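You operate a simulated robot arm through the tools that you are given. There is no shell and no other tool. Be economical: measure what you need, move in short steps, check, and stop when the job is done.

Carry out the task below with a simulated robot arm. There is one attempt and no reset: what you move stays moved.

## Task
Shake the dust off both wound elements in the sieve.
Fine: lid fully open to load them upright, shut before the shaker wheel turns; turn till no dust shows.

It is judged by the outcome, as a careful person would: the job done as asked, and still so three seconds after it is handed in. It fails if anything else is knocked over, pushed out of place, dropped, spilled or broken. A push-on lid holds only when it is set on centred and level and pressed home; a screw cap is set on level and turned clockwise until tight.

## Robot
A 7-joint arm with a two-finger parallel gripper, fixed in place. Base frame: the origin is at the foot of the arm, x ahead of it, y to its left, z up; the work surface is at about z = 860. Units: mm, rad, N and s.
With the tool pointing down near the work surface it reaches from about 240 to 680 mm from the base axis. Its first joint turns from -1.152 to 1.152 rad. Payload 2.4 kg.
The TCP is the grasp point between the finger pads, 30 mm short of the fingertips. In the tool frame z runs along the fingers and y along their closing line. Largest opening 94 mm; finger width 28, thickness 10; the body of the gripper, 50 by 96 mm, starts 55 mm behind the TCP.
Orientation is that of the tool frame in the base frame, as a unit quaternion [x, y, z, w]. With the fingers straight down and closing along the base's y, the tool's x points along the base's -x, its y along +y and its z along -z.

## Interface
- The arm moves only by the tool play_rows. Its argument "increments" is a list of rows, each a list of 7 numbers: the turn, a rotation vector about the base's x, y, z in rad, then the shift along the base's x, y, z in cm, then the gripper command, from -1 (fully open) to 1 (shut), values between in proportion. In form: [[wx, wy, wz, x, y, z, claw], ...]. A call has 1 to 8 rows; each row is the pose to reach, as a shift and turn from the pose commanded when the call began. Rows are played at 5 a second. More than 50 mm and 0.15 rad between two rows, or a gripper value outside its range, and nothing of the call is played. A pose out of reach is approached as far as the arm can. The call stops where the force on the tool passes 60 N (or 10 N more than at its start, if that is more) or the arm is blocked; 0.2 s more then pass. Each finger travels about 153 mm/s and halts on what it meets, pressing with about 45 N; the grip force reading is that of the motor and also rises with nothing between the fingers. The clock runs only during rows and for 0.2 s after the last one: add rows that repeat a pose to give the fingers time. It gives the time, the measured TCP pose, the force on the tool (base axes), the opening and the grip force at its end, in the units of the frame above (readings bear some noise).
- Cameras (640 x 400 px; columns grow to the right, rows downward): "scene" is fixed at [40.5, 471.7, 1464.9]; the picture's right is [-0.75, -0.67, 0.00], its down [-0.26, 0.29, -0.92] and it looks along [0.62, -0.69, -0.38] (base axes); focal length 311 px, centre (320, 200). "wrist" rides on the gripper at [76, 14, -102] in the tool frame; the picture's right is [-0.18, 0.98, 0.00], its down [-0.75, -0.14, -0.64] and it looks along [-0.63, -0.12, 0.77] (tool axes); focal length 243 px, centre (320, 200). There is no depth. A picture from a camera that has moved, and an enlarged one, comes with that camera's place and axes in the base frame and with its lens.
- get_image(camera): a new picture of that camera. No time passes.
- close_up(camera, box): a new picture of the part [left, top, right, bottom] of that camera's present view, enlarged. No time passes.
- finish_job(): hands the job in; it is judged then, once.

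Work in short steps. Places have to be worked out from the pictures, the camera data and where the tool is seen: move nearer, look again, correct. Check each grasp and each placing, and mend what went wrong. You have 120 turns and 84 pictures in all, those below and enlarged ones among them. Open the gripper and draw the arm clear of the work before you hand the job in, unless the task says otherwise; then end with one line.

The tools are called after "Call:" as name(argument=value, ...) on one line, values as JSON. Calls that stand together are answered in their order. play_rows: Moves the arm, as the interface text tells. Its arguments: {"type":"object","properties":{"increments":{"type":"array"}},"required":["increments"]} The other tools are called the same way: get_image (camera) takes a picture; close_up (camera, box) takes an enlarged picture of a part of a camera's view; finish_job () hands the job in.

At the start:

```text
clock: 0.0
tool_pos: [312.3, 77.3, 1324.4]
orientation: [0.0, 1.0, 0.0, 0.0]
wrist_force: [0.8, 0.1, -0.2]
opening: 94.4
grip_force: 0.1
```

scene: 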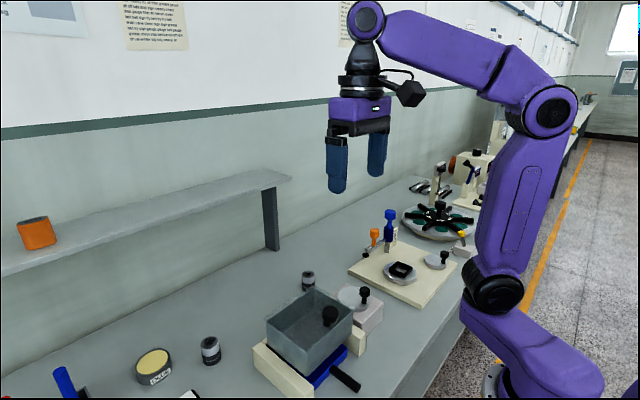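
wrist: 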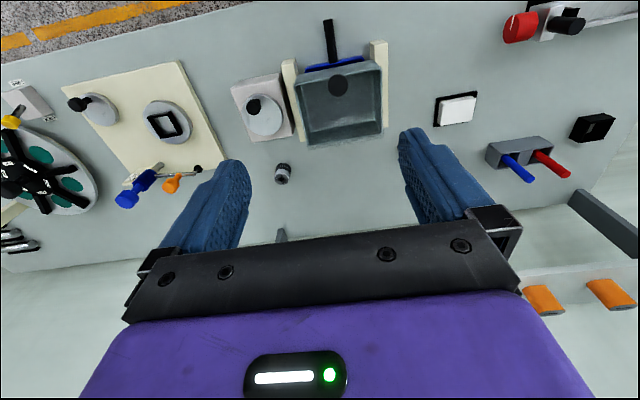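

I see a box in a holder, a block with a knobbed disc beside it, small wound cylinders, and other stations. I take enlarged pictures to identify the sieve and shaker.

Call:
close_up(camera="scene", box=[120, 250, 400, 400])

Call:
close_up(camera="scene", box=[330, 140, 510, 310])

Call:
close_up(camera="wrist", box=[200, 0, 640, 260])

Call:
close_up(camera="wrist", box=[0, 40, 300, 260])

```text
2.29 times, centred on (260, 325) of scene
camera zoom: at [40.5, 471.7, 1464.9], right [-0.75, -0.67, 0.0], down [-0.26, 0.29, -0.92], along [0.62, -0.69, -0.38], focal length 712 px, centre (457, -86)
```

zoom: 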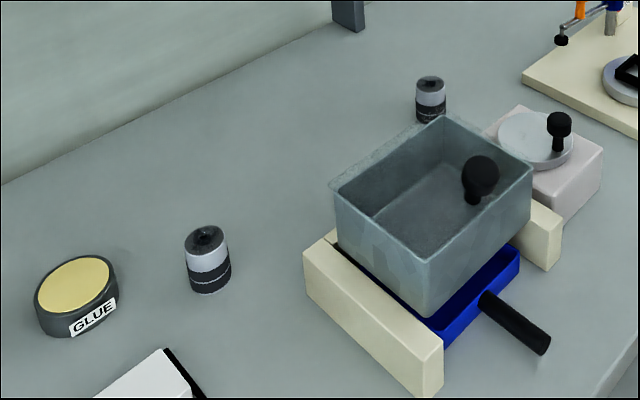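

```text
2.35 times, centred on (420, 225) of scene
camera zoom: at [40.5, 471.7, 1464.9], right [-0.75, -0.67, 0.0], down [-0.26, 0.29, -0.92], along [0.62, -0.69, -0.38], focal length 733 px, centre (85, 141)
```

zoom: 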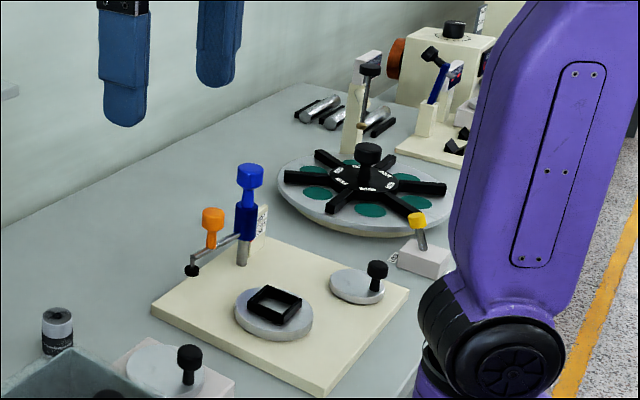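

```text
1.45 times, centred on (420, 130) of wrist
camera zoom: at [236.5, 92.4, 1426.9], right [0.18, 0.98, 0.0], down [0.75, -0.14, 0.64], along [0.63, -0.12, -0.77], focal length 353 px, centre (174, 302)
```

zoom: 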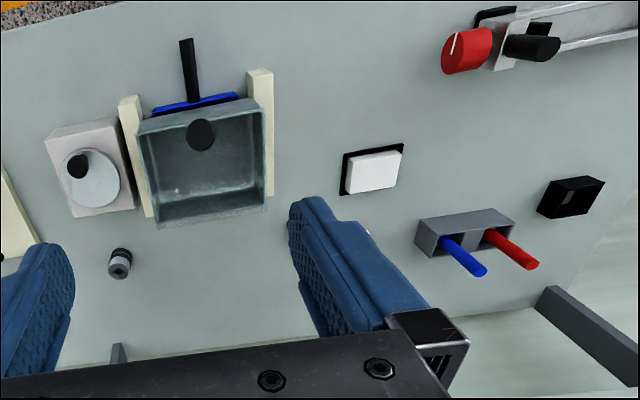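

```text
1.82 times, centred on (150, 150) of wrist
camera zoom: at [236.5, 92.4, 1426.9], right [0.18, 0.98, 0.0], down [0.75, -0.14, 0.64], along [0.63, -0.12, -0.77], focal length 441 px, centre (629, 291)
```

zoom: 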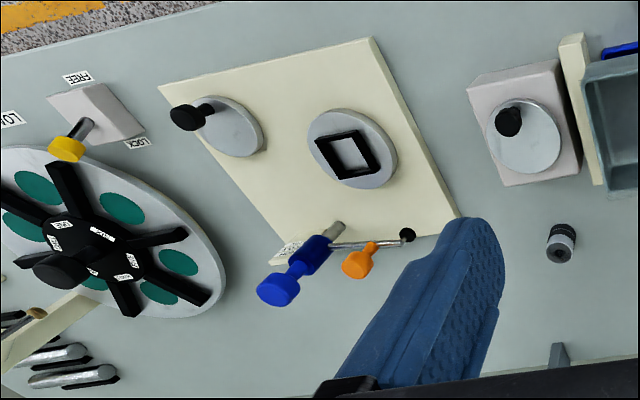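

The box with a knob (about (347,99,1023)) looks like the lidded sieve, with the crank wheel beside it and wound elements near (571,254) and (577,-76). I lower the wrist camera for a closer look.

Call:
play_rows(increments=[[0, 0, 0, -1, 0, -4, -1], [0, 0, 0, -2, 0, -8, -1], [0, 0, 0, -3, 0, -12, -1]])

Call:
get_image(camera="wrist")

Call:
close_up(camera="wrist", box=[200, 0, 440, 150])

Call:
close_up(camera="scene", box=[240, 250, 400, 400])

```text
clock: 0.8
tool_pos: [281.4, 79.1, 1201.1]
orientation: [0.0, 1.0, 0.001, 0.0]
wrist_force: [0.1, -0.1, -0.5]
opening: 94.0
grip_force: 0.1
```

```text
77 pictures are left
camera wrist: at [204.9, 92.8, 1304.5], right [0.18, 0.98, 0.0], down [0.75, -0.14, 0.64], along [0.63, -0.12, -0.77], focal length 243 px, centre (320, 200)
```

wrist: 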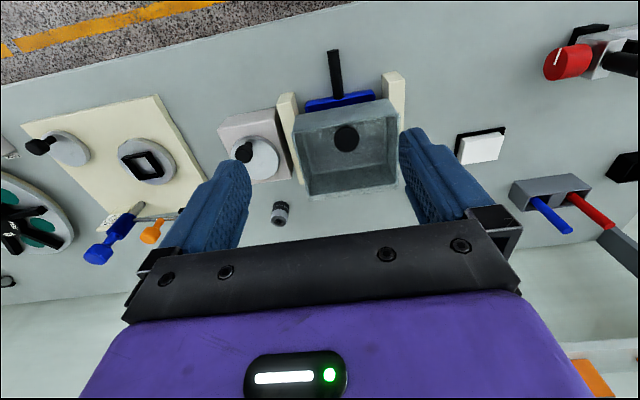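

```text
2.67 times, centred on (320, 75) of wrist
camera zoom: at [204.9, 92.8, 1304.5], right [0.18, 0.98, 0.0], down [0.75, -0.14, 0.64], along [0.63, -0.12, -0.77], focal length 647 px, centre (320, 533)
```

zoom: 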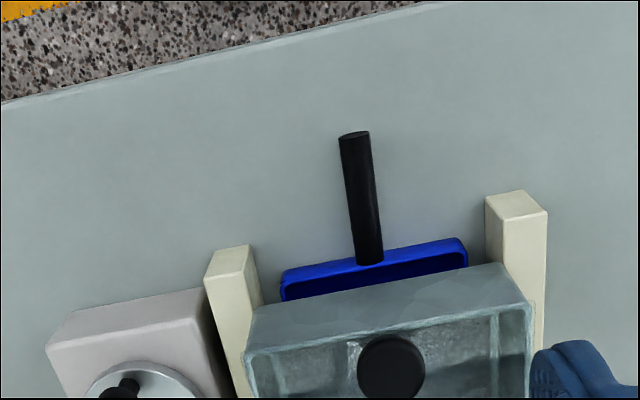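

```text
2.67 times, centred on (320, 325) of scene
camera zoom: at [40.5, 471.7, 1464.9], right [-0.75, -0.67, 0.0], down [-0.26, 0.29, -0.92], along [0.62, -0.69, -0.38], focal length 830 px, centre (320, -133)
```

zoom: 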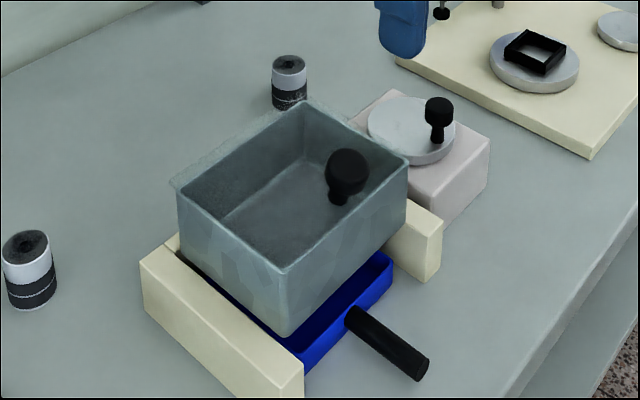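

The sieve is a transparent-lidded box (x≈343–455, y≈30–172, top z≈988), with the lid knob at about (346,99,1023) near the front edge and presumably hinged at the far side. I move above the knob.

Call:
play_rows(increments=[[0, 0, 0, 3, 1, -4, -1], [0, 0, 0, 6.5, 2, -8, -1], [0, 0, 0, 6.5, 2, -11, -1]])

Call:
close_up(camera="scene", box=[240, 220, 400, 370])

Call:
get_image(camera="wrist")

```text
refused: row 1 steps farther than a row can; nothing moved
```

```text
2.67 times, centred on (320, 295) of scene
camera zoom: at [40.5, 471.7, 1464.9], right [-0.75, -0.67, 0.0], down [-0.26, 0.29, -0.92], along [0.62, -0.69, -0.38], focal length 830 px, centre (320, -53)
```

zoom: 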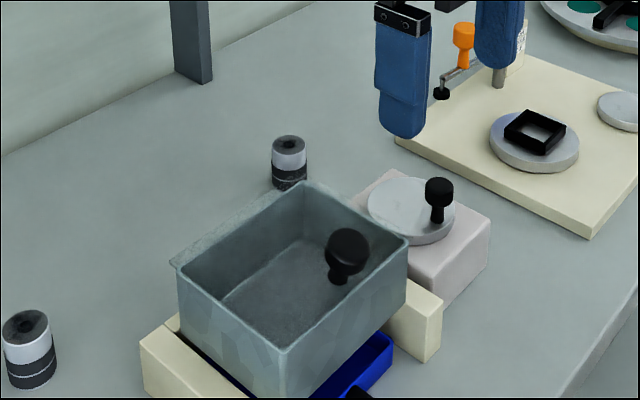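

```text
73 pictures are left
camera wrist: at [204.9, 92.8, 1304.5], right [0.18, 0.98, 0.0], down [0.75, -0.14, 0.64], along [0.63, -0.12, -0.77], focal length 243 px, centre (320, 200)
```

wrist: 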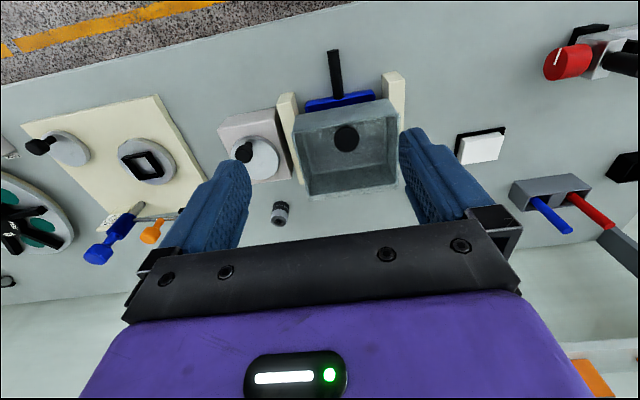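

The step was too large; I repeat it with smaller rows.

Call:
play_rows(increments=[[0, 0, 0, 2, 0.6, -3, -1], [0, 0, 0, 4, 1.2, -6, -1], [0, 0, 0, 6, 2, -9, -1], [0, 0, 0, 6.5, 2, -11, -1]])

Call:
close_up(camera="scene", box=[240, 220, 400, 370])

Call:
get_image(camera="wrist")

```text
clock: 1.8
tool_pos: [346.7, 98.6, 1092.6]
orientation: [0.0, 1.0, 0.0, 0.0]
wrist_force: [0.2, 0.8, -0.8]
opening: 94.0
grip_force: 0.1
```

```text
2.67 times, centred on (320, 295) of scene
camera zoom: at [40.5, 471.7, 1464.9], right [-0.75, -0.67, 0.0], down [-0.26, 0.29, -0.92], along [0.62, -0.69, -0.38], focal length 830 px, centre (320, -53)
```

zoom: 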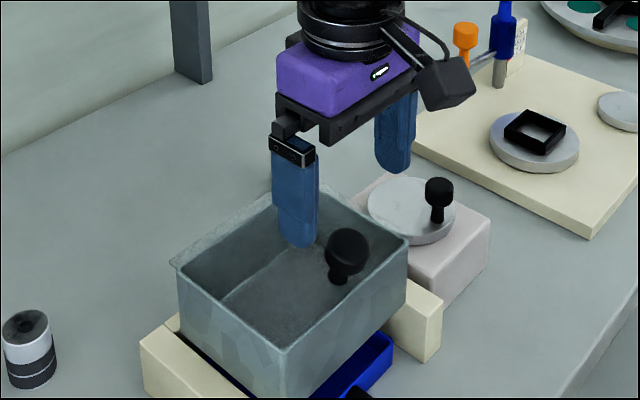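

```text
71 pictures are left
camera wrist: at [271.6, 113.2, 1195.8], right [0.18, 0.98, 0.0], down [0.75, -0.14, 0.64], along [0.63, -0.12, -0.77], focal length 243 px, centre (320, 200)
```

wrist: 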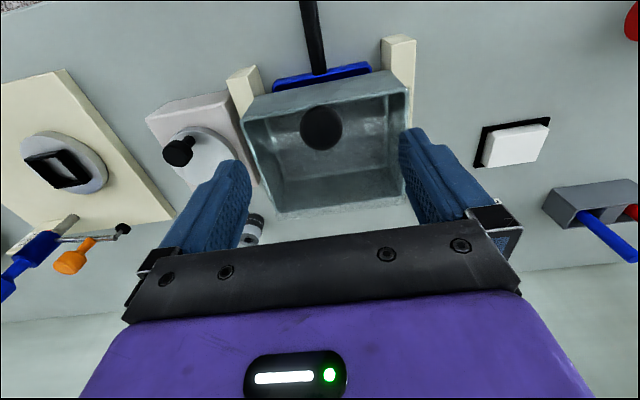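

The knob sits at about (345,99.5,1023), centred between the fingers. I descend to z≈1029 and close gently on it.

Call:
play_rows(increments=[[0, 0, 0, 0, 0.1, -3.2, -1], [0, 0, 0, 0, 0.1, -6.3, -1], [0, 0, 0, 0, 0.1, -6.3, -1], [0, 0, 0, 0, 0.1, -6.3, 0.5], [0, 0, 0, 0, 0.1, -6.3, 1], [0, 0, 0, 0, 0.1, -6.3, 1]])

Call:
close_up(camera="scene", box=[240, 220, 400, 370])

```text
clock: 3.2
tool_pos: [346.8, 99.4, 1029.8]
orientation: [0.0, 1.0, 0.0, 0.0]
wrist_force: [1.6, -0.5, -4.5]
opening: 31.4
grip_force: 45.1
```

```text
2.67 times, centred on (320, 295) of scene
camera zoom: at [40.6, 471.7, 1464.9], right [-0.75, -0.67, 0.0], down [-0.26, 0.29, -0.92], along [0.61, -0.69, -0.38], focal length 830 px, centre (320, -53)
```

zoom: 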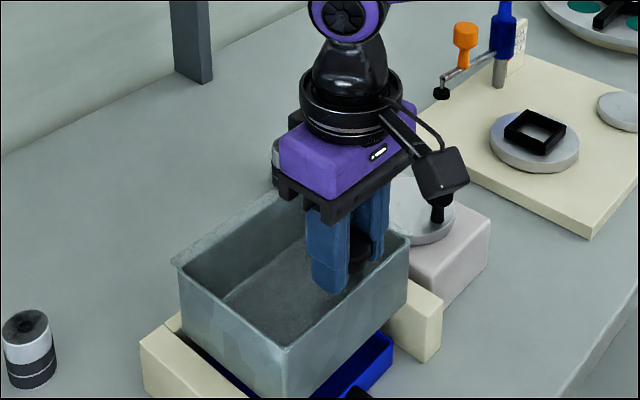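

The knob is gripped (31.4 mm). I start lifting along an arc about a hinge presumed near (457, 990).

Call:
play_rows(increments=[[0, 0, 0, 0.21, 0, 0.55, 1], [0, 0, 0, 0.44, 0, 1.1, 1], [0, 0, 0, 0.7, 0, 1.63, 1], [0, 0, 0, 0.97, 0, 2.13, 1]])

Call:
close_up(camera="scene", box=[240, 220, 400, 370])

```text
clock: 4.2
tool_pos: [354.7, 99.0, 1052.0]
orientation: [-0.001, 1.0, -0.001, -0.002]
wrist_force: [-17.4, 0.5, -1.6]
opening: 31.8
grip_force: 45.1
```

```text
2.67 times, centred on (320, 295) of scene
camera zoom: at [40.0, 471.7, 1464.9], right [-0.75, -0.67, 0.0], down [-0.26, 0.29, -0.92], along [0.62, -0.69, -0.38], focal length 830 px, centre (320, -53)
```

zoom: 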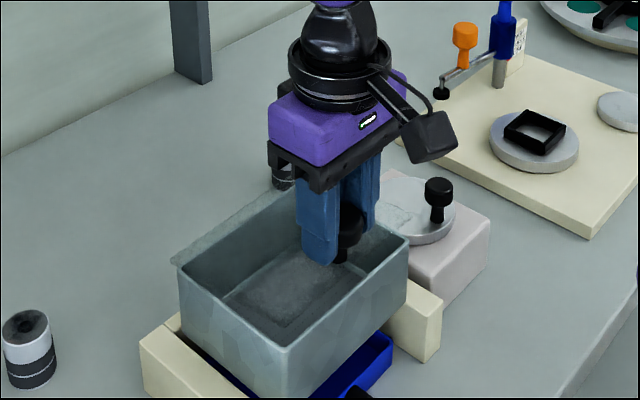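

The lid hinges at the far edge; measured motion fits a knob radius of about (112, 30) from the hinge. I continue along that arc to about 60°.

Call:
play_rows(increments=[[0, 0, 0, 0.42, 0, 1.05, 1], [0, 0, 0, 1.45, 0, 2.44, 1], [0, 0, 0, 2.68, 0, 3.67, 1], [0, 0, 0, 4.08, 0, 4.7, 1], [0, 0, 0, 5.62, 0, 5.51, 1], [0, 0, 0, 7.26, 0, 6.08, 1]])

Call:
close_up(camera="scene", box=[220, 180, 412, 360])

```text
clock: 5.6
tool_pos: [429.2, 97.1, 1115.7]
orientation: [0.0, 1.0, 0.0, 0.0]
wrist_force: [-15.6, 0.7, 17.4]
opening: 31.1
grip_force: 45.4
```

```text
2.22 times, centred on (316, 270) of scene
camera zoom: at [39.7, 471.6, 1465.0], right [-0.75, -0.67, 0.0], down [-0.26, 0.29, -0.92], along [0.62, -0.69, -0.38], focal length 692 px, centre (329, 44)
```

zoom: 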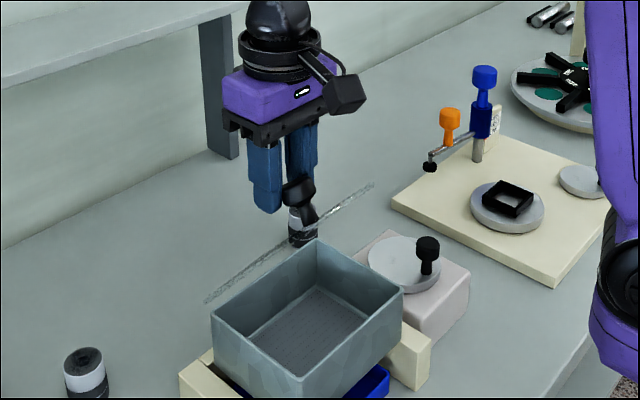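

The lid is about 60° open and the arc needs a slightly larger radius (about 116). I carry on past vertical, watching the force.

Call:
play_rows(increments=[[0, 0, 0, 0.9, 0, 0.55, 1], [0, 0, 0, 1.97, 0, 0.7, 1], [0, 0, 0, 3.76, 0, 0.77, 1], [0, 0, 0, 5.54, 0, 0.57, 1], [0, 0, 0, 7.28, 0, 0.11, 1]])

Call:
close_up(camera="scene", box=[220, 180, 412, 360])

```text
clock: 6.8
tool_pos: [503.7, 98.6, 1114.3]
orientation: [0.0, 1.0, 0.0, 0.0]
wrist_force: [-0.4, 0.2, -0.2]
opening: 0.0
grip_force: 33.5
```

```text
2.22 times, centred on (316, 270) of scene
camera zoom: at [40.4, 471.7, 1464.9], right [-0.75, -0.67, 0.0], down [-0.26, 0.29, -0.92], along [0.62, -0.69, -0.38], focal length 692 px, centre (329, 44)
```

zoom: 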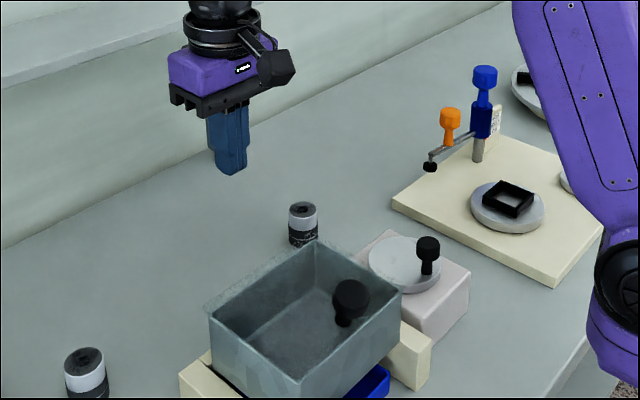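

The lid slipped from the fingers and fell shut; the edge-on view showed it at only about 48°, so the hinge is further back (x≈466). I reopen and return above the knob to try again with a corrected arc.

Call:
play_rows(increments=[[0, 0, 0, -4, 0, 0.5, -1], [0, 0, 0, -8, 0, 0.5, -1], [0, 0, 0, -12, 0, 0, -1], [0, 0, 0, -15.8, 0.1, -1.5, -1], [0, 0, 0, -15.8, 0.1, -2.0, -1]])

Call:
close_up(camera="wrist", box=[200, 50, 440, 220])

Call:
close_up(camera="scene", box=[240, 250, 400, 400])

```text
clock: 8.0
tool_pos: [344.3, 98.6, 1092.6]
orientation: [-0.001, 1.0, 0.0, 0.0]
wrist_force: [0.3, -0.3, -0.1]
opening: 93.8
grip_force: 0.0
```

```text
2.35 times, centred on (320, 135) of wrist
camera zoom: at [268.3, 113.7, 1195.3], right [0.18, 0.98, 0.0], down [0.75, -0.14, 0.64], along [0.63, -0.12, -0.77], focal length 571 px, centre (320, 353)
```

zoom: 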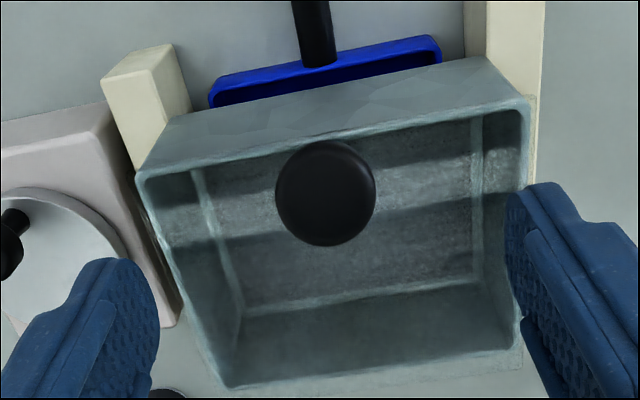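

```text
2.67 times, centred on (320, 325) of scene
camera zoom: at [40.4, 471.7, 1464.9], right [-0.75, -0.67, 0.0], down [-0.26, 0.29, -0.92], along [0.62, -0.69, -0.38], focal length 830 px, centre (320, -133)
```

zoom: 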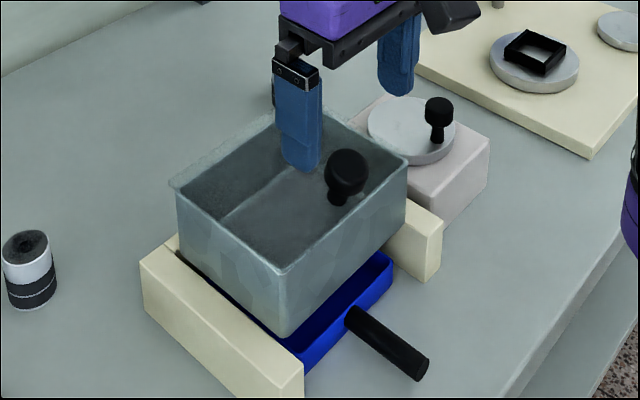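

The hinge appears near x≈460. My fingertips probably also touched the lid as it tilted, so this time I grip the knob higher (TCP z≈1035).

Call:
play_rows(increments=[[0, 0, 0, 0, 0.1, -3, -1], [0, 0, 0, 0, 0.1, -5.8, -1], [0, 0, 0, 0, 0.1, -5.8, 0.3], [0, 0, 0, 0, 0.1, -5.8, 1], [0, 0, 0, 0, 0.1, -5.8, 1], [0, 0, 0, 0.34, 0.1, -4.64, 1], [0, 0, 0, 0.79, 0.1, -3.53, 1]])

Call:
close_up(camera="scene", box=[260, 220, 380, 320])

```text
clock: 9.6
tool_pos: [351.6, 102.1, 1057.9]
orientation: [0.001, 1.0, -0.001, -0.002]
wrist_force: [-4.2, -0.4, -9.8]
opening: 31.3
grip_force: 44.9
```

```text
4.00 times, centred on (320, 270) of scene
camera zoom: at [40.4, 471.7, 1464.9], right [-0.75, -0.67, 0.0], down [-0.26, 0.29, -0.92], along [0.62, -0.69, -0.38], focal length 1246 px, centre (320, -80)
```

zoom: 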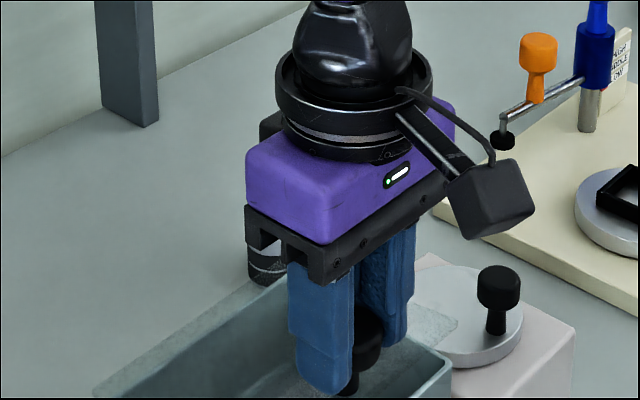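

Forces are low and the lid follows. I continue to about 35° and check.

Call:
play_rows(increments=[[0, 0, 0, 0.56, 0, 1.06, 1], [0, 0, 0, 1.05, 0, 1.85, 1], [0, 0, 0, 1.6, 0, 2.54, 1], [0, 0, 0, 2.83, 0, 3.85, 1]])

Call:
close_up(camera="scene", box=[240, 200, 400, 320])

```text
clock: 10.6
tool_pos: [379.8, 99.8, 1097.8]
orientation: [0.001, 1.0, 0.001, -0.002]
wrist_force: [-12.6, -0.3, -2.7]
opening: 31.4
grip_force: 45.0
```

```text
3.33 times, centred on (320, 260) of scene
camera zoom: at [40.1, 471.7, 1464.9], right [-0.75, -0.67, 0.0], down [-0.26, 0.29, -0.92], along [0.62, -0.69, -0.38], focal length 1038 px, centre (320, 0)
```

zoom: 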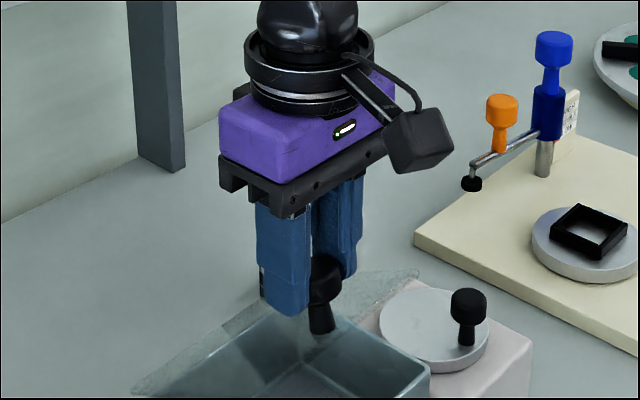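

The knob seems to sit near the finger edge and not to tilt as expected; I look at the whole lid before continuing.

Call:
close_up(camera="scene", box=[230, 240, 390, 340])

Call:
get_image(camera="wrist")

```text
4.00 times, centred on (310, 290) of scene
camera zoom: at [40.1, 471.7, 1464.9], right [-0.75, -0.67, 0.0], down [-0.26, 0.29, -0.92], along [0.62, -0.69, -0.38], focal length 1246 px, centre (360, -160)
```

zoom: 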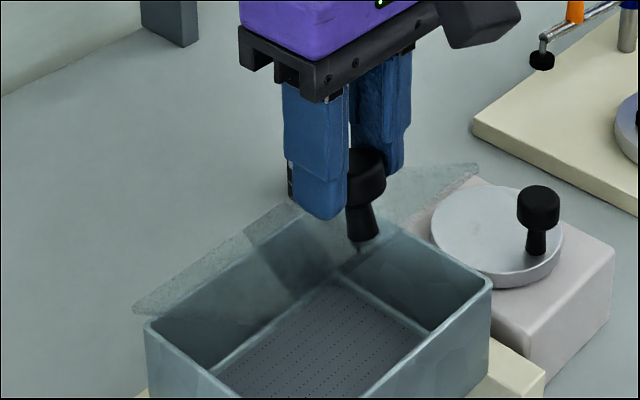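

```text
61 pictures are left
camera wrist: at [304.3, 114.8, 1200.0], right [0.18, 0.98, 0.0], down [0.76, -0.14, 0.64], along [0.63, -0.12, -0.77], focal length 243 px, centre (320, 200)
```

wrist: 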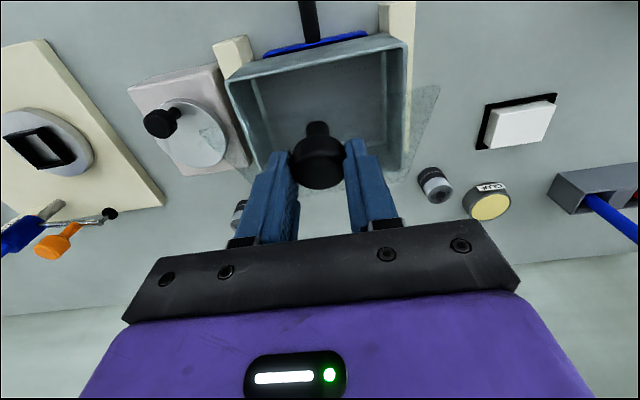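

The lid corners give hinge ≈(467, 992), front edge radius 132 and a current angle of ≈0.53 rad. To avoid slip I now turn the tool rigidly with the lid about that hinge.

Call:
play_rows(increments=[[0, 0.07, 0, 0.76, 0, 0.57, 1], [0, 0.14, 0, 1.56, 0, 1.11, 1], [0, 0.28, 0, 3.27, 0, 1.99, 1], [0, 0.42, 0, 5.08, 0, 2.63, 1]])

Call:
close_up(camera="scene", box=[220, 180, 396, 290])

```text
clock: 11.6
tool_pos: [431.4, 100.9, 1123.4]
orientation: [0.0, 0.978, -0.001, -0.208]
wrist_force: [-4.4, 0.1, -3.2]
opening: 31.1
grip_force: 45.3
```

```text
3.64 times, centred on (308, 235) of scene
camera zoom: at [40.4, 471.7, 1464.9], right [-0.75, -0.67, 0.0], down [-0.26, 0.29, -0.92], along [0.62, -0.69, -0.38], focal length 1132 px, centre (364, 73)
```

zoom: 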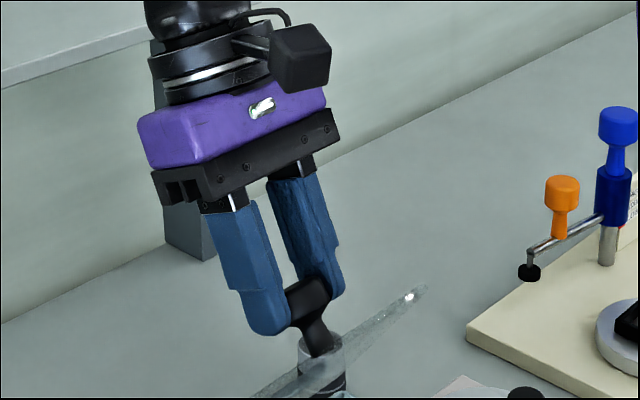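

The rigid rotation works with almost no force. I continue the same way.

Call:
play_rows(increments=[[0, 0.14, 0, 1.88, 0, 0.38, 1], [0, 0.28, 0, 3.8, 0, 0.49, 1], [0, 0.42, 0, 5.71, 0, 0.33, 1], [0, 0.56, 0, 7.58, 0, -0.1, 1]])

Call:
close_up(camera="scene", box=[200, 140, 392, 340])

```text
clock: 12.6
tool_pos: [413.1, 92.8, 1111.4]
orientation: [-0.013, 0.893, 0.013, -0.449]
wrist_force: [0.3, 18.3, -12.0]
opening: 31.1
grip_force: 44.7
out of reach, approached as far as the arm can: row 3, 4
stopped in row 4: the force on the tool passed its limit (the readings are from after the stop); the commanded pose is now the measured one
```

```text
2.00 times, centred on (296, 240) of scene
camera zoom: at [40.6, 472.3, 1464.7], right [-0.75, -0.67, 0.0], down [-0.26, 0.29, -0.92], along [0.62, -0.69, -0.38], focal length 623 px, centre (368, 120)
```

zoom: 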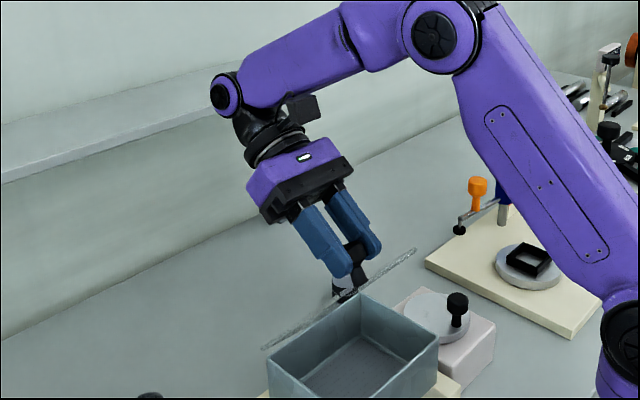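

The backward tilt limit is reached at about 0.9 rad, but the knob is still held with the lid at about 46°. I carry on along the arc while easing the tilt back, letting the knob pivot.

Call:
play_rows(increments=[[-0.018, -0.11, -0.006, 0.56, 0.35, 0.47, 1], [-0.035, -0.23, -0.012, 1.6, 0.7, 1.09, 1], [-0.035, -0.33, -0.012, 2.69, 0.7, 1.57, 1], [-0.035, -0.38, -0.012, 4.5, 0.7, 1.98, 1]])

Call:
close_up(camera="scene", box=[200, 140, 392, 340])

```text
clock: 13.6
tool_pos: [457.3, 93.7, 1132.4]
orientation: [0.002, 0.962, -0.003, -0.272]
wrist_force: [-11.0, 0.7, 2.0]
opening: 31.3
grip_force: 45.0
```

```text
2.00 times, centred on (296, 240) of scene
camera zoom: at [40.1, 471.7, 1464.9], right [-0.75, -0.67, 0.0], down [-0.26, 0.29, -0.92], along [0.62, -0.69, -0.38], focal length 623 px, centre (368, 120)
```

zoom: 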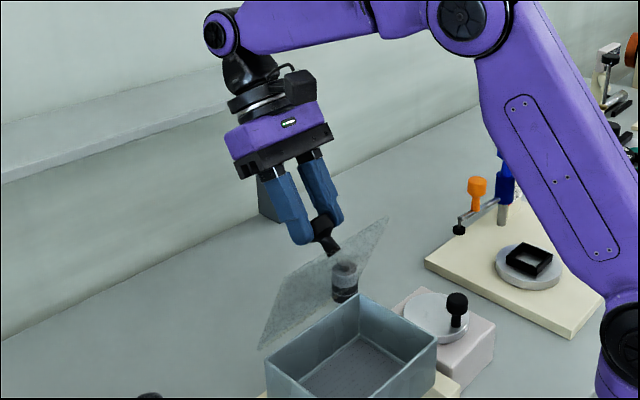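

The lid is past 65° and still held. I continue over vertical.

Call:
play_rows(increments=[[0, -0.05, 0, 1.84, 0, 0.11, 1], [0, -0.1, 0, 3.68, 0, -0.05, 1], [0, -0.15, 0, 5.45, 0, -0.5, 1]])

Call:
close_up(camera="scene", box=[200, 140, 392, 340])

```text
clock: 14.4
tool_pos: [511.5, 93.7, 1127.2]
orientation: [0.001, 0.98, -0.003, -0.2]
wrist_force: [-7.7, 0.3, 11.7]
opening: 31.2
grip_force: 44.4
```

```text
2.00 times, centred on (296, 240) of scene
camera zoom: at [40.1, 471.6, 1464.9], right [-0.75, -0.67, 0.0], down [-0.26, 0.29, -0.92], along [0.62, -0.69, -0.38], focal length 623 px, centre (368, 120)
```

zoom: 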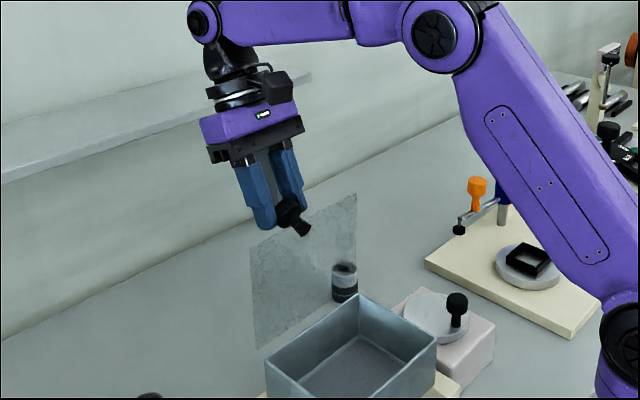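

The lid is about vertical; I keep going until it meets its stop.

Call:
play_rows(increments=[[0, -0.05, 0, 1.0, 0, -0.2, 1], [0, -0.1, 0, 2.0, 0, -0.7, 1], [0, -0.1, 0, 3.2, 0, -1.5, 1]])

Call:
close_up(camera="scene", box=[200, 140, 392, 340])

```text
clock: 15.2
tool_pos: [545.7, 93.4, 1111.7]
orientation: [0.001, 0.989, -0.002, -0.151]
wrist_force: [-2.9, 0.6, 12.9]
opening: 30.9
grip_force: 45.0
```

```text
2.00 times, centred on (296, 240) of scene
camera zoom: at [40.2, 471.6, 1464.9], right [-0.75, -0.67, 0.0], down [-0.26, 0.29, -0.92], along [0.62, -0.69, -0.38], focal length 623 px, centre (368, 120)
```

zoom: 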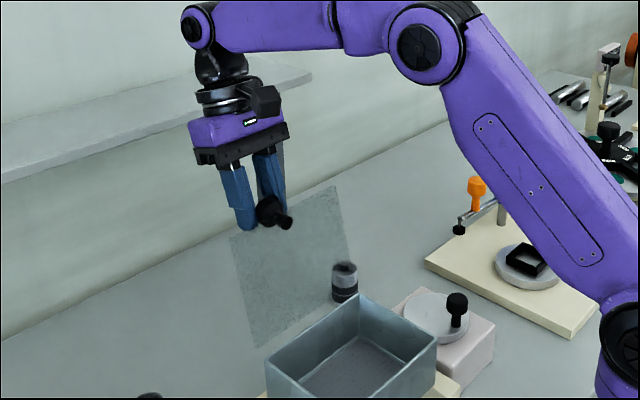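

At about 112° with no stop yet; I follow the arc further down behind.

Call:
play_rows(increments=[[0, -0.05, 0, 0.7, 0, -0.6, 1], [0, -0.1, 0, 1.3, 0, -1.2, 1], [0, -0.15, 0, 2.5, 0, -2.6, 1]])

Call:
close_up(camera="scene", box=[200, 140, 392, 340])

```text
clock: 16.0
tool_pos: [570.7, 95.2, 1085.6]
orientation: [0.002, 0.997, -0.002, -0.076]
wrist_force: [-0.1, 0.3, 0.3]
opening: 0.0
grip_force: 32.6
```

```text
2.00 times, centred on (296, 240) of scene
camera zoom: at [40.5, 471.7, 1464.9], right [-0.75, -0.67, 0.0], down [-0.26, 0.29, -0.92], along [0.62, -0.69, -0.38], focal length 623 px, centre (368, 120)
```

zoom: 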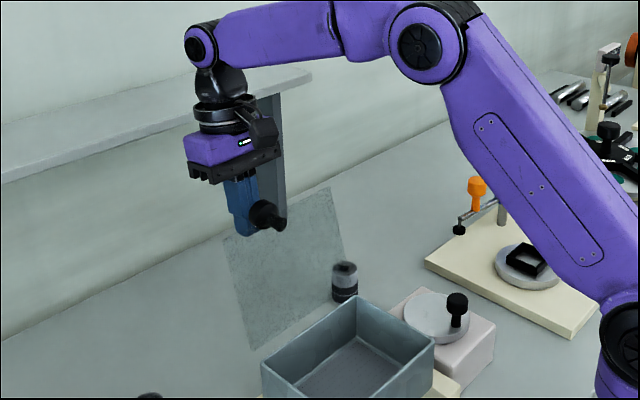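

The lid now rests open at its stop (about 115°). I withdraw the fingers backwards and up, straighten the tool, and view the elements.

Call:
play_rows(increments=[[0, 0, 0, 1, 0, 1, 1], [0, -0.05, 0, 1.5, 0, 4, 1], [0, -0.1, 0, 1.0, 0.5, 8, 1], [0, -0.15, 0, 0, 3, 11, 0], [0, -0.15, 0, -2, 6, 12, -1]])

Call:
get_image(camera="wrist")

Call:
get_image(camera="scene")

```text
clock: 17.2
tool_pos: [550.1, 156.9, 1206.5]
orientation: [0.001, 1.0, -0.003, -0.001]
wrist_force: [-0.4, 0.4, 0.3]
opening: 93.9
grip_force: 0.0
```

```text
54 pictures are left
camera wrist: at [474.1, 171.7, 1309.1], right [0.19, 0.98, 0.0], down [0.75, -0.14, 0.64], along [0.63, -0.12, -0.77], focal length 243 px, centre (320, 200)
```

wrist: 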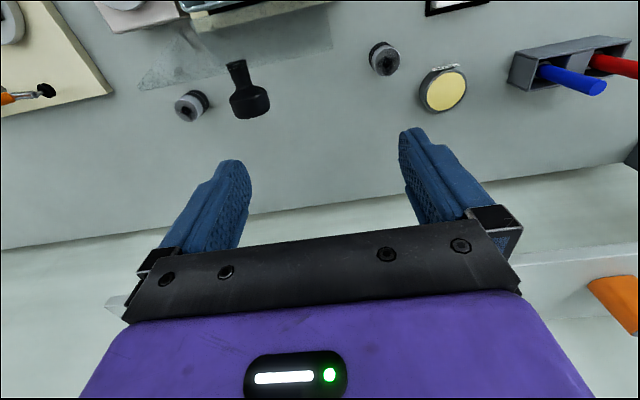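

```text
53 pictures are left
```

scene: 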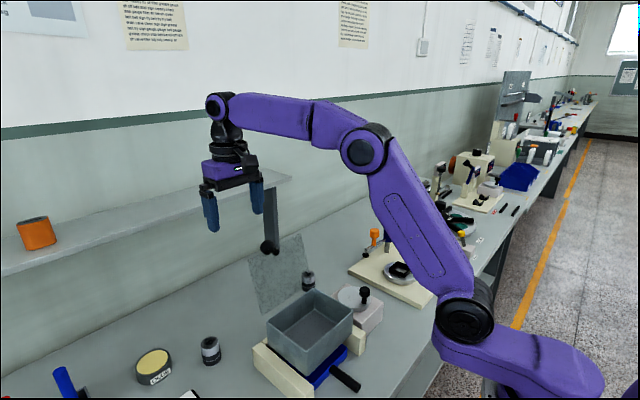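

Element 1 is at about (566,253), element 2 at about (574,-73). I turn the tool a quarter turn about vertical, since fingers closing along x fit the box better, while moving over element 1.

Call:
play_rows(increments=[[0, 0, 0.14, 0.2, 1.2, -0.5, -1], [0, 0, 0.28, 0.4, 2.4, -1, -1], [0, 0, 0.42, 0.6, 3.6, -1.5, -1], [0, 0, 0.56, 0.8, 4.8, -2, -1], [0, 0, 0.7, 1.0, 6, -2.5, -1], [0, 0, 0.84, 1.2, 7.2, -3, -1], [0, 0, 0.98, 1.4, 8.4, -3.5, -1], [0, 0, 1.12, 1.7, 9.6, -4, -1]])

Call:
play_rows(increments=[[0, 0, 0.15, 0, 0, -1, -1], [0, 0, 0.3, 0, 0, -3, -1], [0, 0, 0.451, 0, 0, -5, -1]])

Call:
get_image(camera="wrist")

Call:
close_up(camera="scene", box=[150, 250, 310, 400])

```text
clock: 19.0
tool_pos: [566.5, 250.7, 1165.8]
orientation: [-0.532, 0.847, -0.002, -0.001]
wrist_force: [0.5, -0.4, -0.5]
opening: 94.2
grip_force: 0.1
```

```text
clock: 19.8
tool_pos: [567.8, 250.2, 1117.1]
orientation: [0.707, -0.707, 0.002, -0.002]
wrist_force: [-0.3, 1.0, 0.4]
opening: 94.1
grip_force: 0.2
```

```text
52 pictures are left
camera wrist: at [553.7, 174.1, 1218.9], right [-0.98, 0.18, -0.01], down [0.14, 0.75, 0.64], along [0.12, 0.63, -0.77], focal length 243 px, centre (320, 200)
```

wrist: 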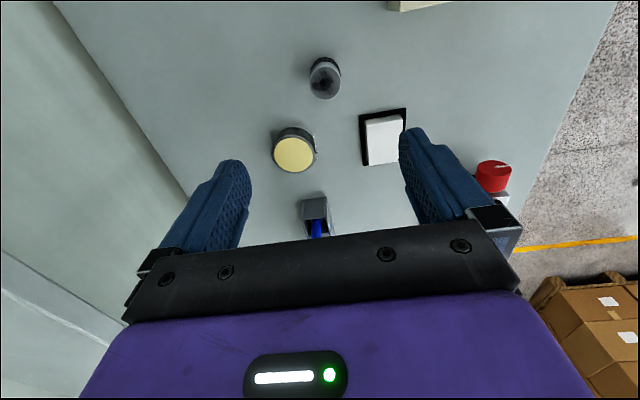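

```text
2.67 times, centred on (230, 325) of scene
camera zoom: at [40.5, 471.7, 1464.9], right [-0.75, -0.67, 0.0], down [-0.26, 0.29, -0.92], along [0.62, -0.69, -0.38], focal length 830 px, centre (560, -133)
```

zoom: 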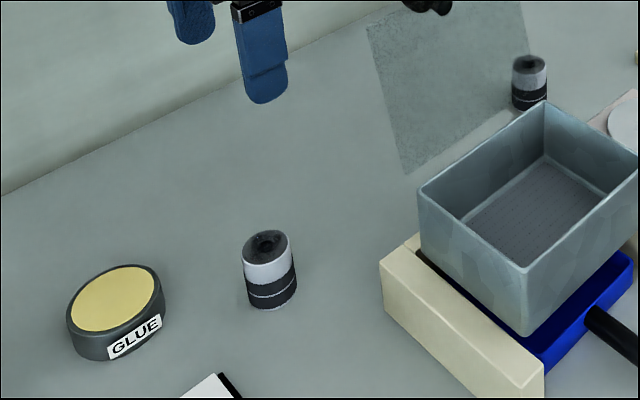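

Element 1 is about 43 mm across and near (565,252.5), roughly 58 mm tall. I descend to z≈905 with the gripper open, then check before closing.

Call:
play_rows(increments=[[0, 0, 0, -0.1, 0.1, -4.5, -1], [0, 0, 0, -0.2, 0.2, -9, -1], [0, 0, 0, -0.2, 0.2, -13, -1], [0, 0, 0, -0.2, 0.2, -16, -1], [0, 0, 0, -0.2, 0.2, -16, -1]])

Call:
get_image(camera="wrist")

Call:
close_up(camera="scene", box=[150, 280, 270, 400])

```text
clock: 21.0
tool_pos: [563.8, 253.4, 958.1]
orientation: [-0.706, 0.708, -0.002, 0.001]
wrist_force: [-0.2, 0.7, -0.5]
opening: 94.0
grip_force: 0.1
```

```text
50 pictures are left
camera wrist: at [549.0, 177.5, 1061.1], right [-0.98, 0.19, -0.01], down [0.14, 0.75, 0.64], along [0.12, 0.63, -0.77], focal length 243 px, centre (320, 200)
```

wrist: 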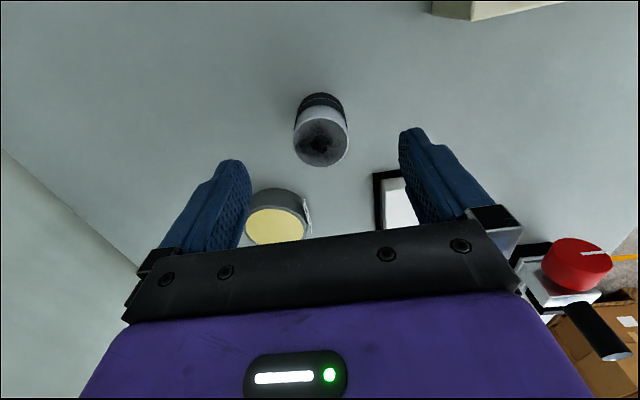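

```text
3.33 times, centred on (210, 340) of scene
camera zoom: at [40.5, 471.7, 1464.9], right [-0.75, -0.67, 0.0], down [-0.26, 0.29, -0.92], along [0.62, -0.69, -0.38], focal length 1038 px, centre (687, -267)
```

zoom: 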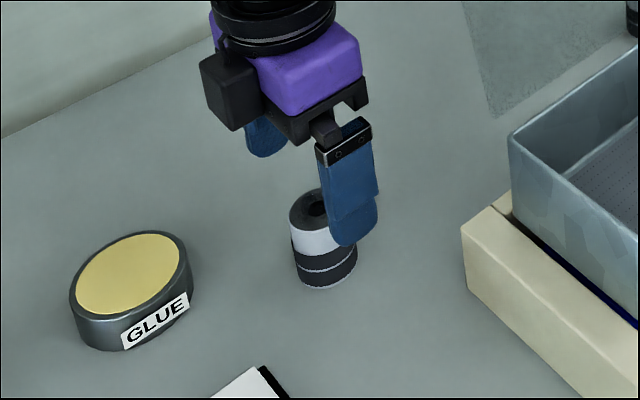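

The element centre reads about (563,248), 37 mm wide; I shift y slightly, descend to z≈900, and close.

Call:
play_rows(increments=[[0, 0, 0, 0, -0.4, -3, -1], [0, 0, 0, 0, -0.4, -5.8, -1], [0, 0, 0, 0, -0.4, -5.8, 0], [0, 0, 0, 0, -0.4, -5.8, 1], [0, 0, 0, 0, -0.4, -5.8, 1]])

Call:
get_image(camera="wrist")

Call:
close_up(camera="scene", box=[150, 280, 270, 400])

```text
clock: 22.2
tool_pos: [564.8, 250.0, 898.2]
orientation: [-0.705, 0.709, -0.002, 0.0]
wrist_force: [0.0, 0.2, -0.8]
opening: 37.1
grip_force: 45.1
```

```text
48 pictures are left
camera wrist: at [551.1, 173.6, 1002.1], right [-0.98, 0.19, 0.0], down [0.14, 0.75, 0.64], along [0.12, 0.63, -0.77], focal length 243 px, centre (320, 200)
```

wrist: 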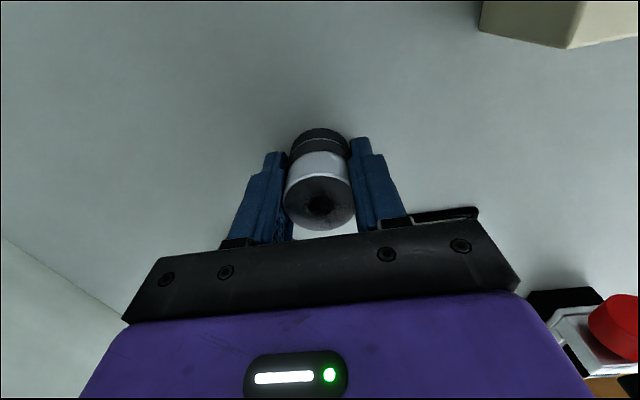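

```text
3.33 times, centred on (210, 340) of scene
camera zoom: at [40.5, 471.7, 1464.9], right [-0.75, -0.67, 0.0], down [-0.26, 0.29, -0.92], along [0.62, -0.69, -0.38], focal length 1038 px, centre (687, -267)
```

zoom: 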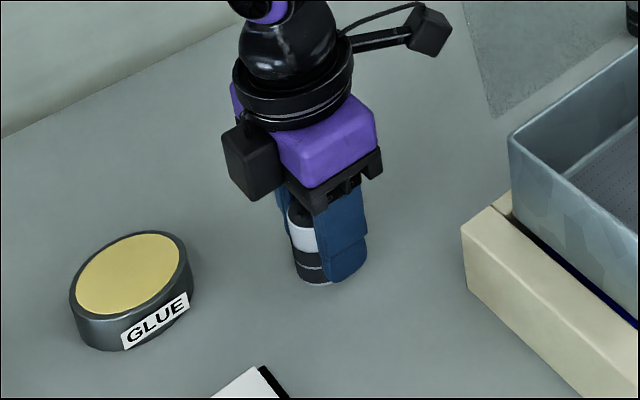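

Element 1 is held (37.1 mm). I lift it to z≈1085, then carry it around the lid toward over the box.

Call:
play_rows(increments=[[0, 0, 0, 0, 0, 3, 1], [0, 0, 0, 0, 0, 7, 1], [0, 0, 0, 0, 0.5, 11, 1], [0, 0, 0, 0, 1, 15, 1], [0, 0, 0, 0, 1, 18.7, 1]])

Call:
play_rows(increments=[[0, 0, 0, -4, 0, 0, 1], [0, 0, 0, -8, 0, 0, 1], [0, 0, 0, -12, -2, 0, 1], [0, 0, 0, -15, -5, 0, 1], [0, 0, 0, -17, -9, 0, 1], [0, 0, 0, -17, -12.5, 0, 1], [0, 0, 0, -17, -12.5, 0, 1]])

Call:
get_image(camera="wrist")

Call:
close_up(camera="scene", box=[230, 210, 390, 360])

```text
clock: 23.4
tool_pos: [564.9, 259.9, 1085.9]
orientation: [-0.706, 0.708, -0.002, 0.001]
wrist_force: [0.1, -0.2, -0.6]
opening: 36.8
grip_force: 45.0
```

```text
clock: 25.0
tool_pos: [393.9, 135.0, 1085.2]
orientation: [-0.706, 0.708, -0.002, 0.001]
wrist_force: [0.5, 0.0, 0.4]
opening: 37.1
grip_force: 45.1
```

```text
46 pictures are left
camera wrist: at [379.3, 58.3, 1187.4], right [-0.98, 0.19, 0.0], down [0.14, 0.75, 0.64], along [0.12, 0.63, -0.77], focal length 243 px, centre (320, 200)
```

wrist: 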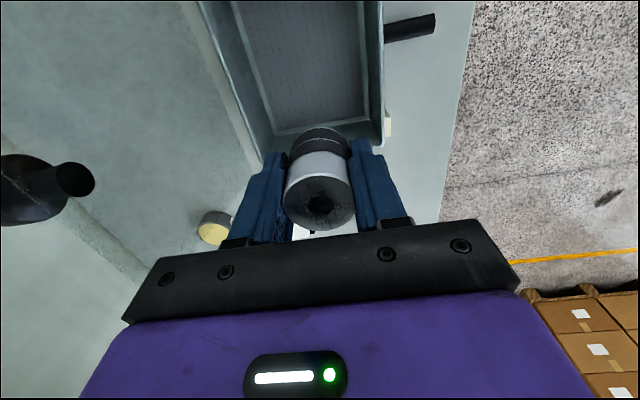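

```text
2.67 times, centred on (310, 285) of scene
camera zoom: at [40.5, 471.6, 1464.9], right [-0.75, -0.67, 0.0], down [-0.26, 0.29, -0.92], along [0.61, -0.69, -0.38], focal length 830 px, centre (347, -27)
```

zoom: 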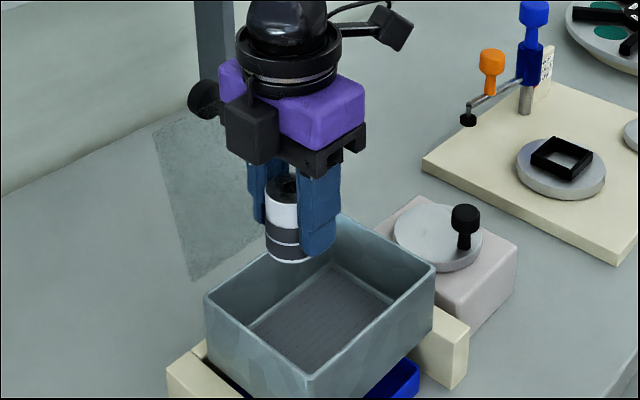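

Inside the box x runs 346–451 and y about 38–163. I place element 1 at (398,130): descend, then slowly to contact.

Call:
play_rows(increments=[[0, 0, 0, 0.4, -0.5, -3, 1], [0, 0, 0, 0.4, -0.5, -6, 1], [0, 0, 0, 0.4, -0.5, -9, 1], [0, 0, 0, 0.4, -0.5, -10, 1]])

Call:
close_up(camera="scene", box=[230, 230, 390, 350])

```text
clock: 26.0
tool_pos: [399.6, 129.8, 985.0]
orientation: [-0.706, 0.709, -0.002, 0.002]
wrist_force: [-0.2, 0.3, -0.6]
opening: 36.7
grip_force: 44.9
```

```text
3.33 times, centred on (310, 290) of scene
camera zoom: at [40.5, 471.7, 1464.9], right [-0.75, -0.67, 0.0], down [-0.26, 0.29, -0.92], along [0.62, -0.69, -0.38], focal length 1038 px, centre (353, -100)
```

zoom: 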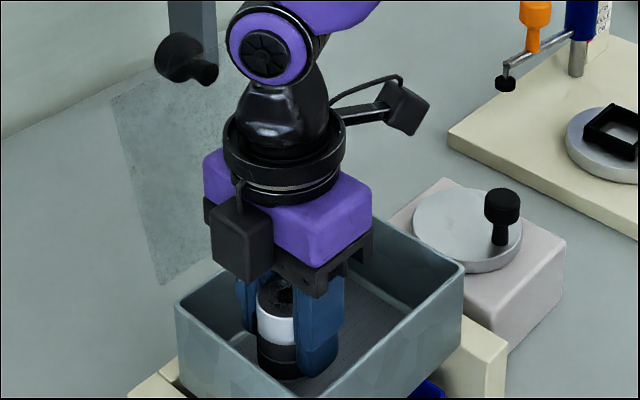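

The element is inside the walls; I lower in 3 mm steps until I feel the floor.

Call:
play_rows(increments=[[0, 0, 0, 0, 0, -0.3, 1], [0, 0, 0, 0, 0, -0.6, 1], [0, 0, 0, 0, 0, -0.9, 1]])

```text
clock: 26.8
tool_pos: [397.7, 128.5, 975.7]
orientation: [-0.706, 0.708, -0.001, 0.001]
wrist_force: [0.4, -0.3, -0.4]
opening: 36.9
grip_force: 45.0
```

Call:
play_rows(increments=[[0, 0, 0, 0, 0, -0.2, 1], [0, 0, 0, 0, 0, -0.4, 1], [0, 0, 0, 0, 0, -0.6, 1]])

```text
clock: 27.6
tool_pos: [400.6, 130.2, 970.0]
orientation: [-0.707, 0.708, -0.002, 0.0]
wrist_force: [-0.7, 0.3, -1.1]
opening: 37.2
grip_force: 45.0
```

Still no contact at z=970 (element base about 932); I keep lowering in small steps.

Call:
play_rows(increments=[[0, 0, 0, 0, 0, -0.2, 1], [0, 0, 0, 0, 0, -0.4, 1], [0, 0, 0, 0, 0, -0.6, 1]])

Call:
close_up(camera="scene", box=[230, 230, 390, 350])

```text
clock: 28.4
tool_pos: [399.0, 129.3, 963.5]
orientation: [-0.707, 0.708, -0.002, 0.001]
wrist_force: [0.2, 0.4, -0.5]
opening: 36.6
grip_force: 45.3
```

```text
3.33 times, centred on (310, 290) of scene
camera zoom: at [40.5, 471.7, 1464.9], right [-0.75, -0.67, 0.0], down [-0.26, 0.29, -0.92], along [0.62, -0.69, -0.38], focal length 1038 px, centre (353, -100)
```

zoom: 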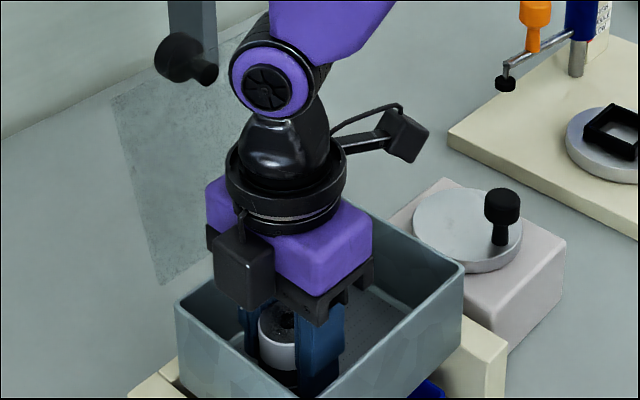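

Call:
play_rows(increments=[[0, 0, 0, 0, 0, -0.2, 1], [0, 0, 0, 0, 0, -0.4, 1], [0, 0, 0, 0, 0, -0.6, 1], [0, 0, 0, 0, 0, -0.8, 1]])

```text
clock: 29.4
tool_pos: [399.5, 129.7, 956.9]
orientation: [-0.706, 0.709, -0.003, 0.001]
wrist_force: [-4.5, 0.6, 29.8]
opening: 36.7
grip_force: 44.8
```

Contact at z≈957. I ease off slightly, open to about 65 mm and withdraw upward.

Call:
play_rows(increments=[[0, 0, 0, 0, 0, 0.1, 1], [0, 0, 0, 0, 0, 0.1, 0], [0, 0, 0, 0, 0, 0.1, -0.4], [0, 0, 0, 0, 0, 0.1, -0.4], [0, 0, 0, 0, 0, 3, -0.4], [0, 0, 0, 0, 0, 7, -0.4], [0, 0, 0, 0, 0, 11, -0.4]])

Call:
close_up(camera="scene", box=[230, 230, 390, 350])

Call:
get_image(camera="wrist")

```text
clock: 31.0
tool_pos: [399.3, 127.5, 1065.1]
orientation: [-0.705, 0.709, -0.003, 0.0]
wrist_force: [0.1, -0.7, -0.3]
opening: 65.9
grip_force: 0.0
```

```text
3.33 times, centred on (310, 290) of scene
camera zoom: at [40.4, 471.7, 1464.9], right [-0.75, -0.67, 0.0], down [-0.26, 0.29, -0.92], along [0.62, -0.69, -0.38], focal length 1038 px, centre (353, -100)
```

zoom: 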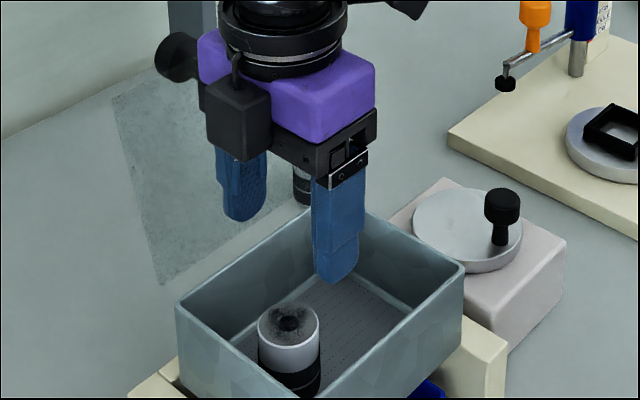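

```text
41 pictures are left
camera wrist: at [384.8, 52.2, 1168.1], right [-0.98, 0.19, 0.0], down [0.14, 0.76, 0.64], along [0.12, 0.63, -0.77], focal length 243 px, centre (320, 200)
```

wrist: 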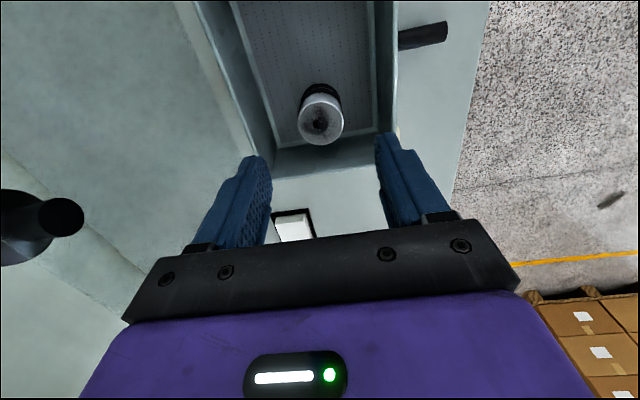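

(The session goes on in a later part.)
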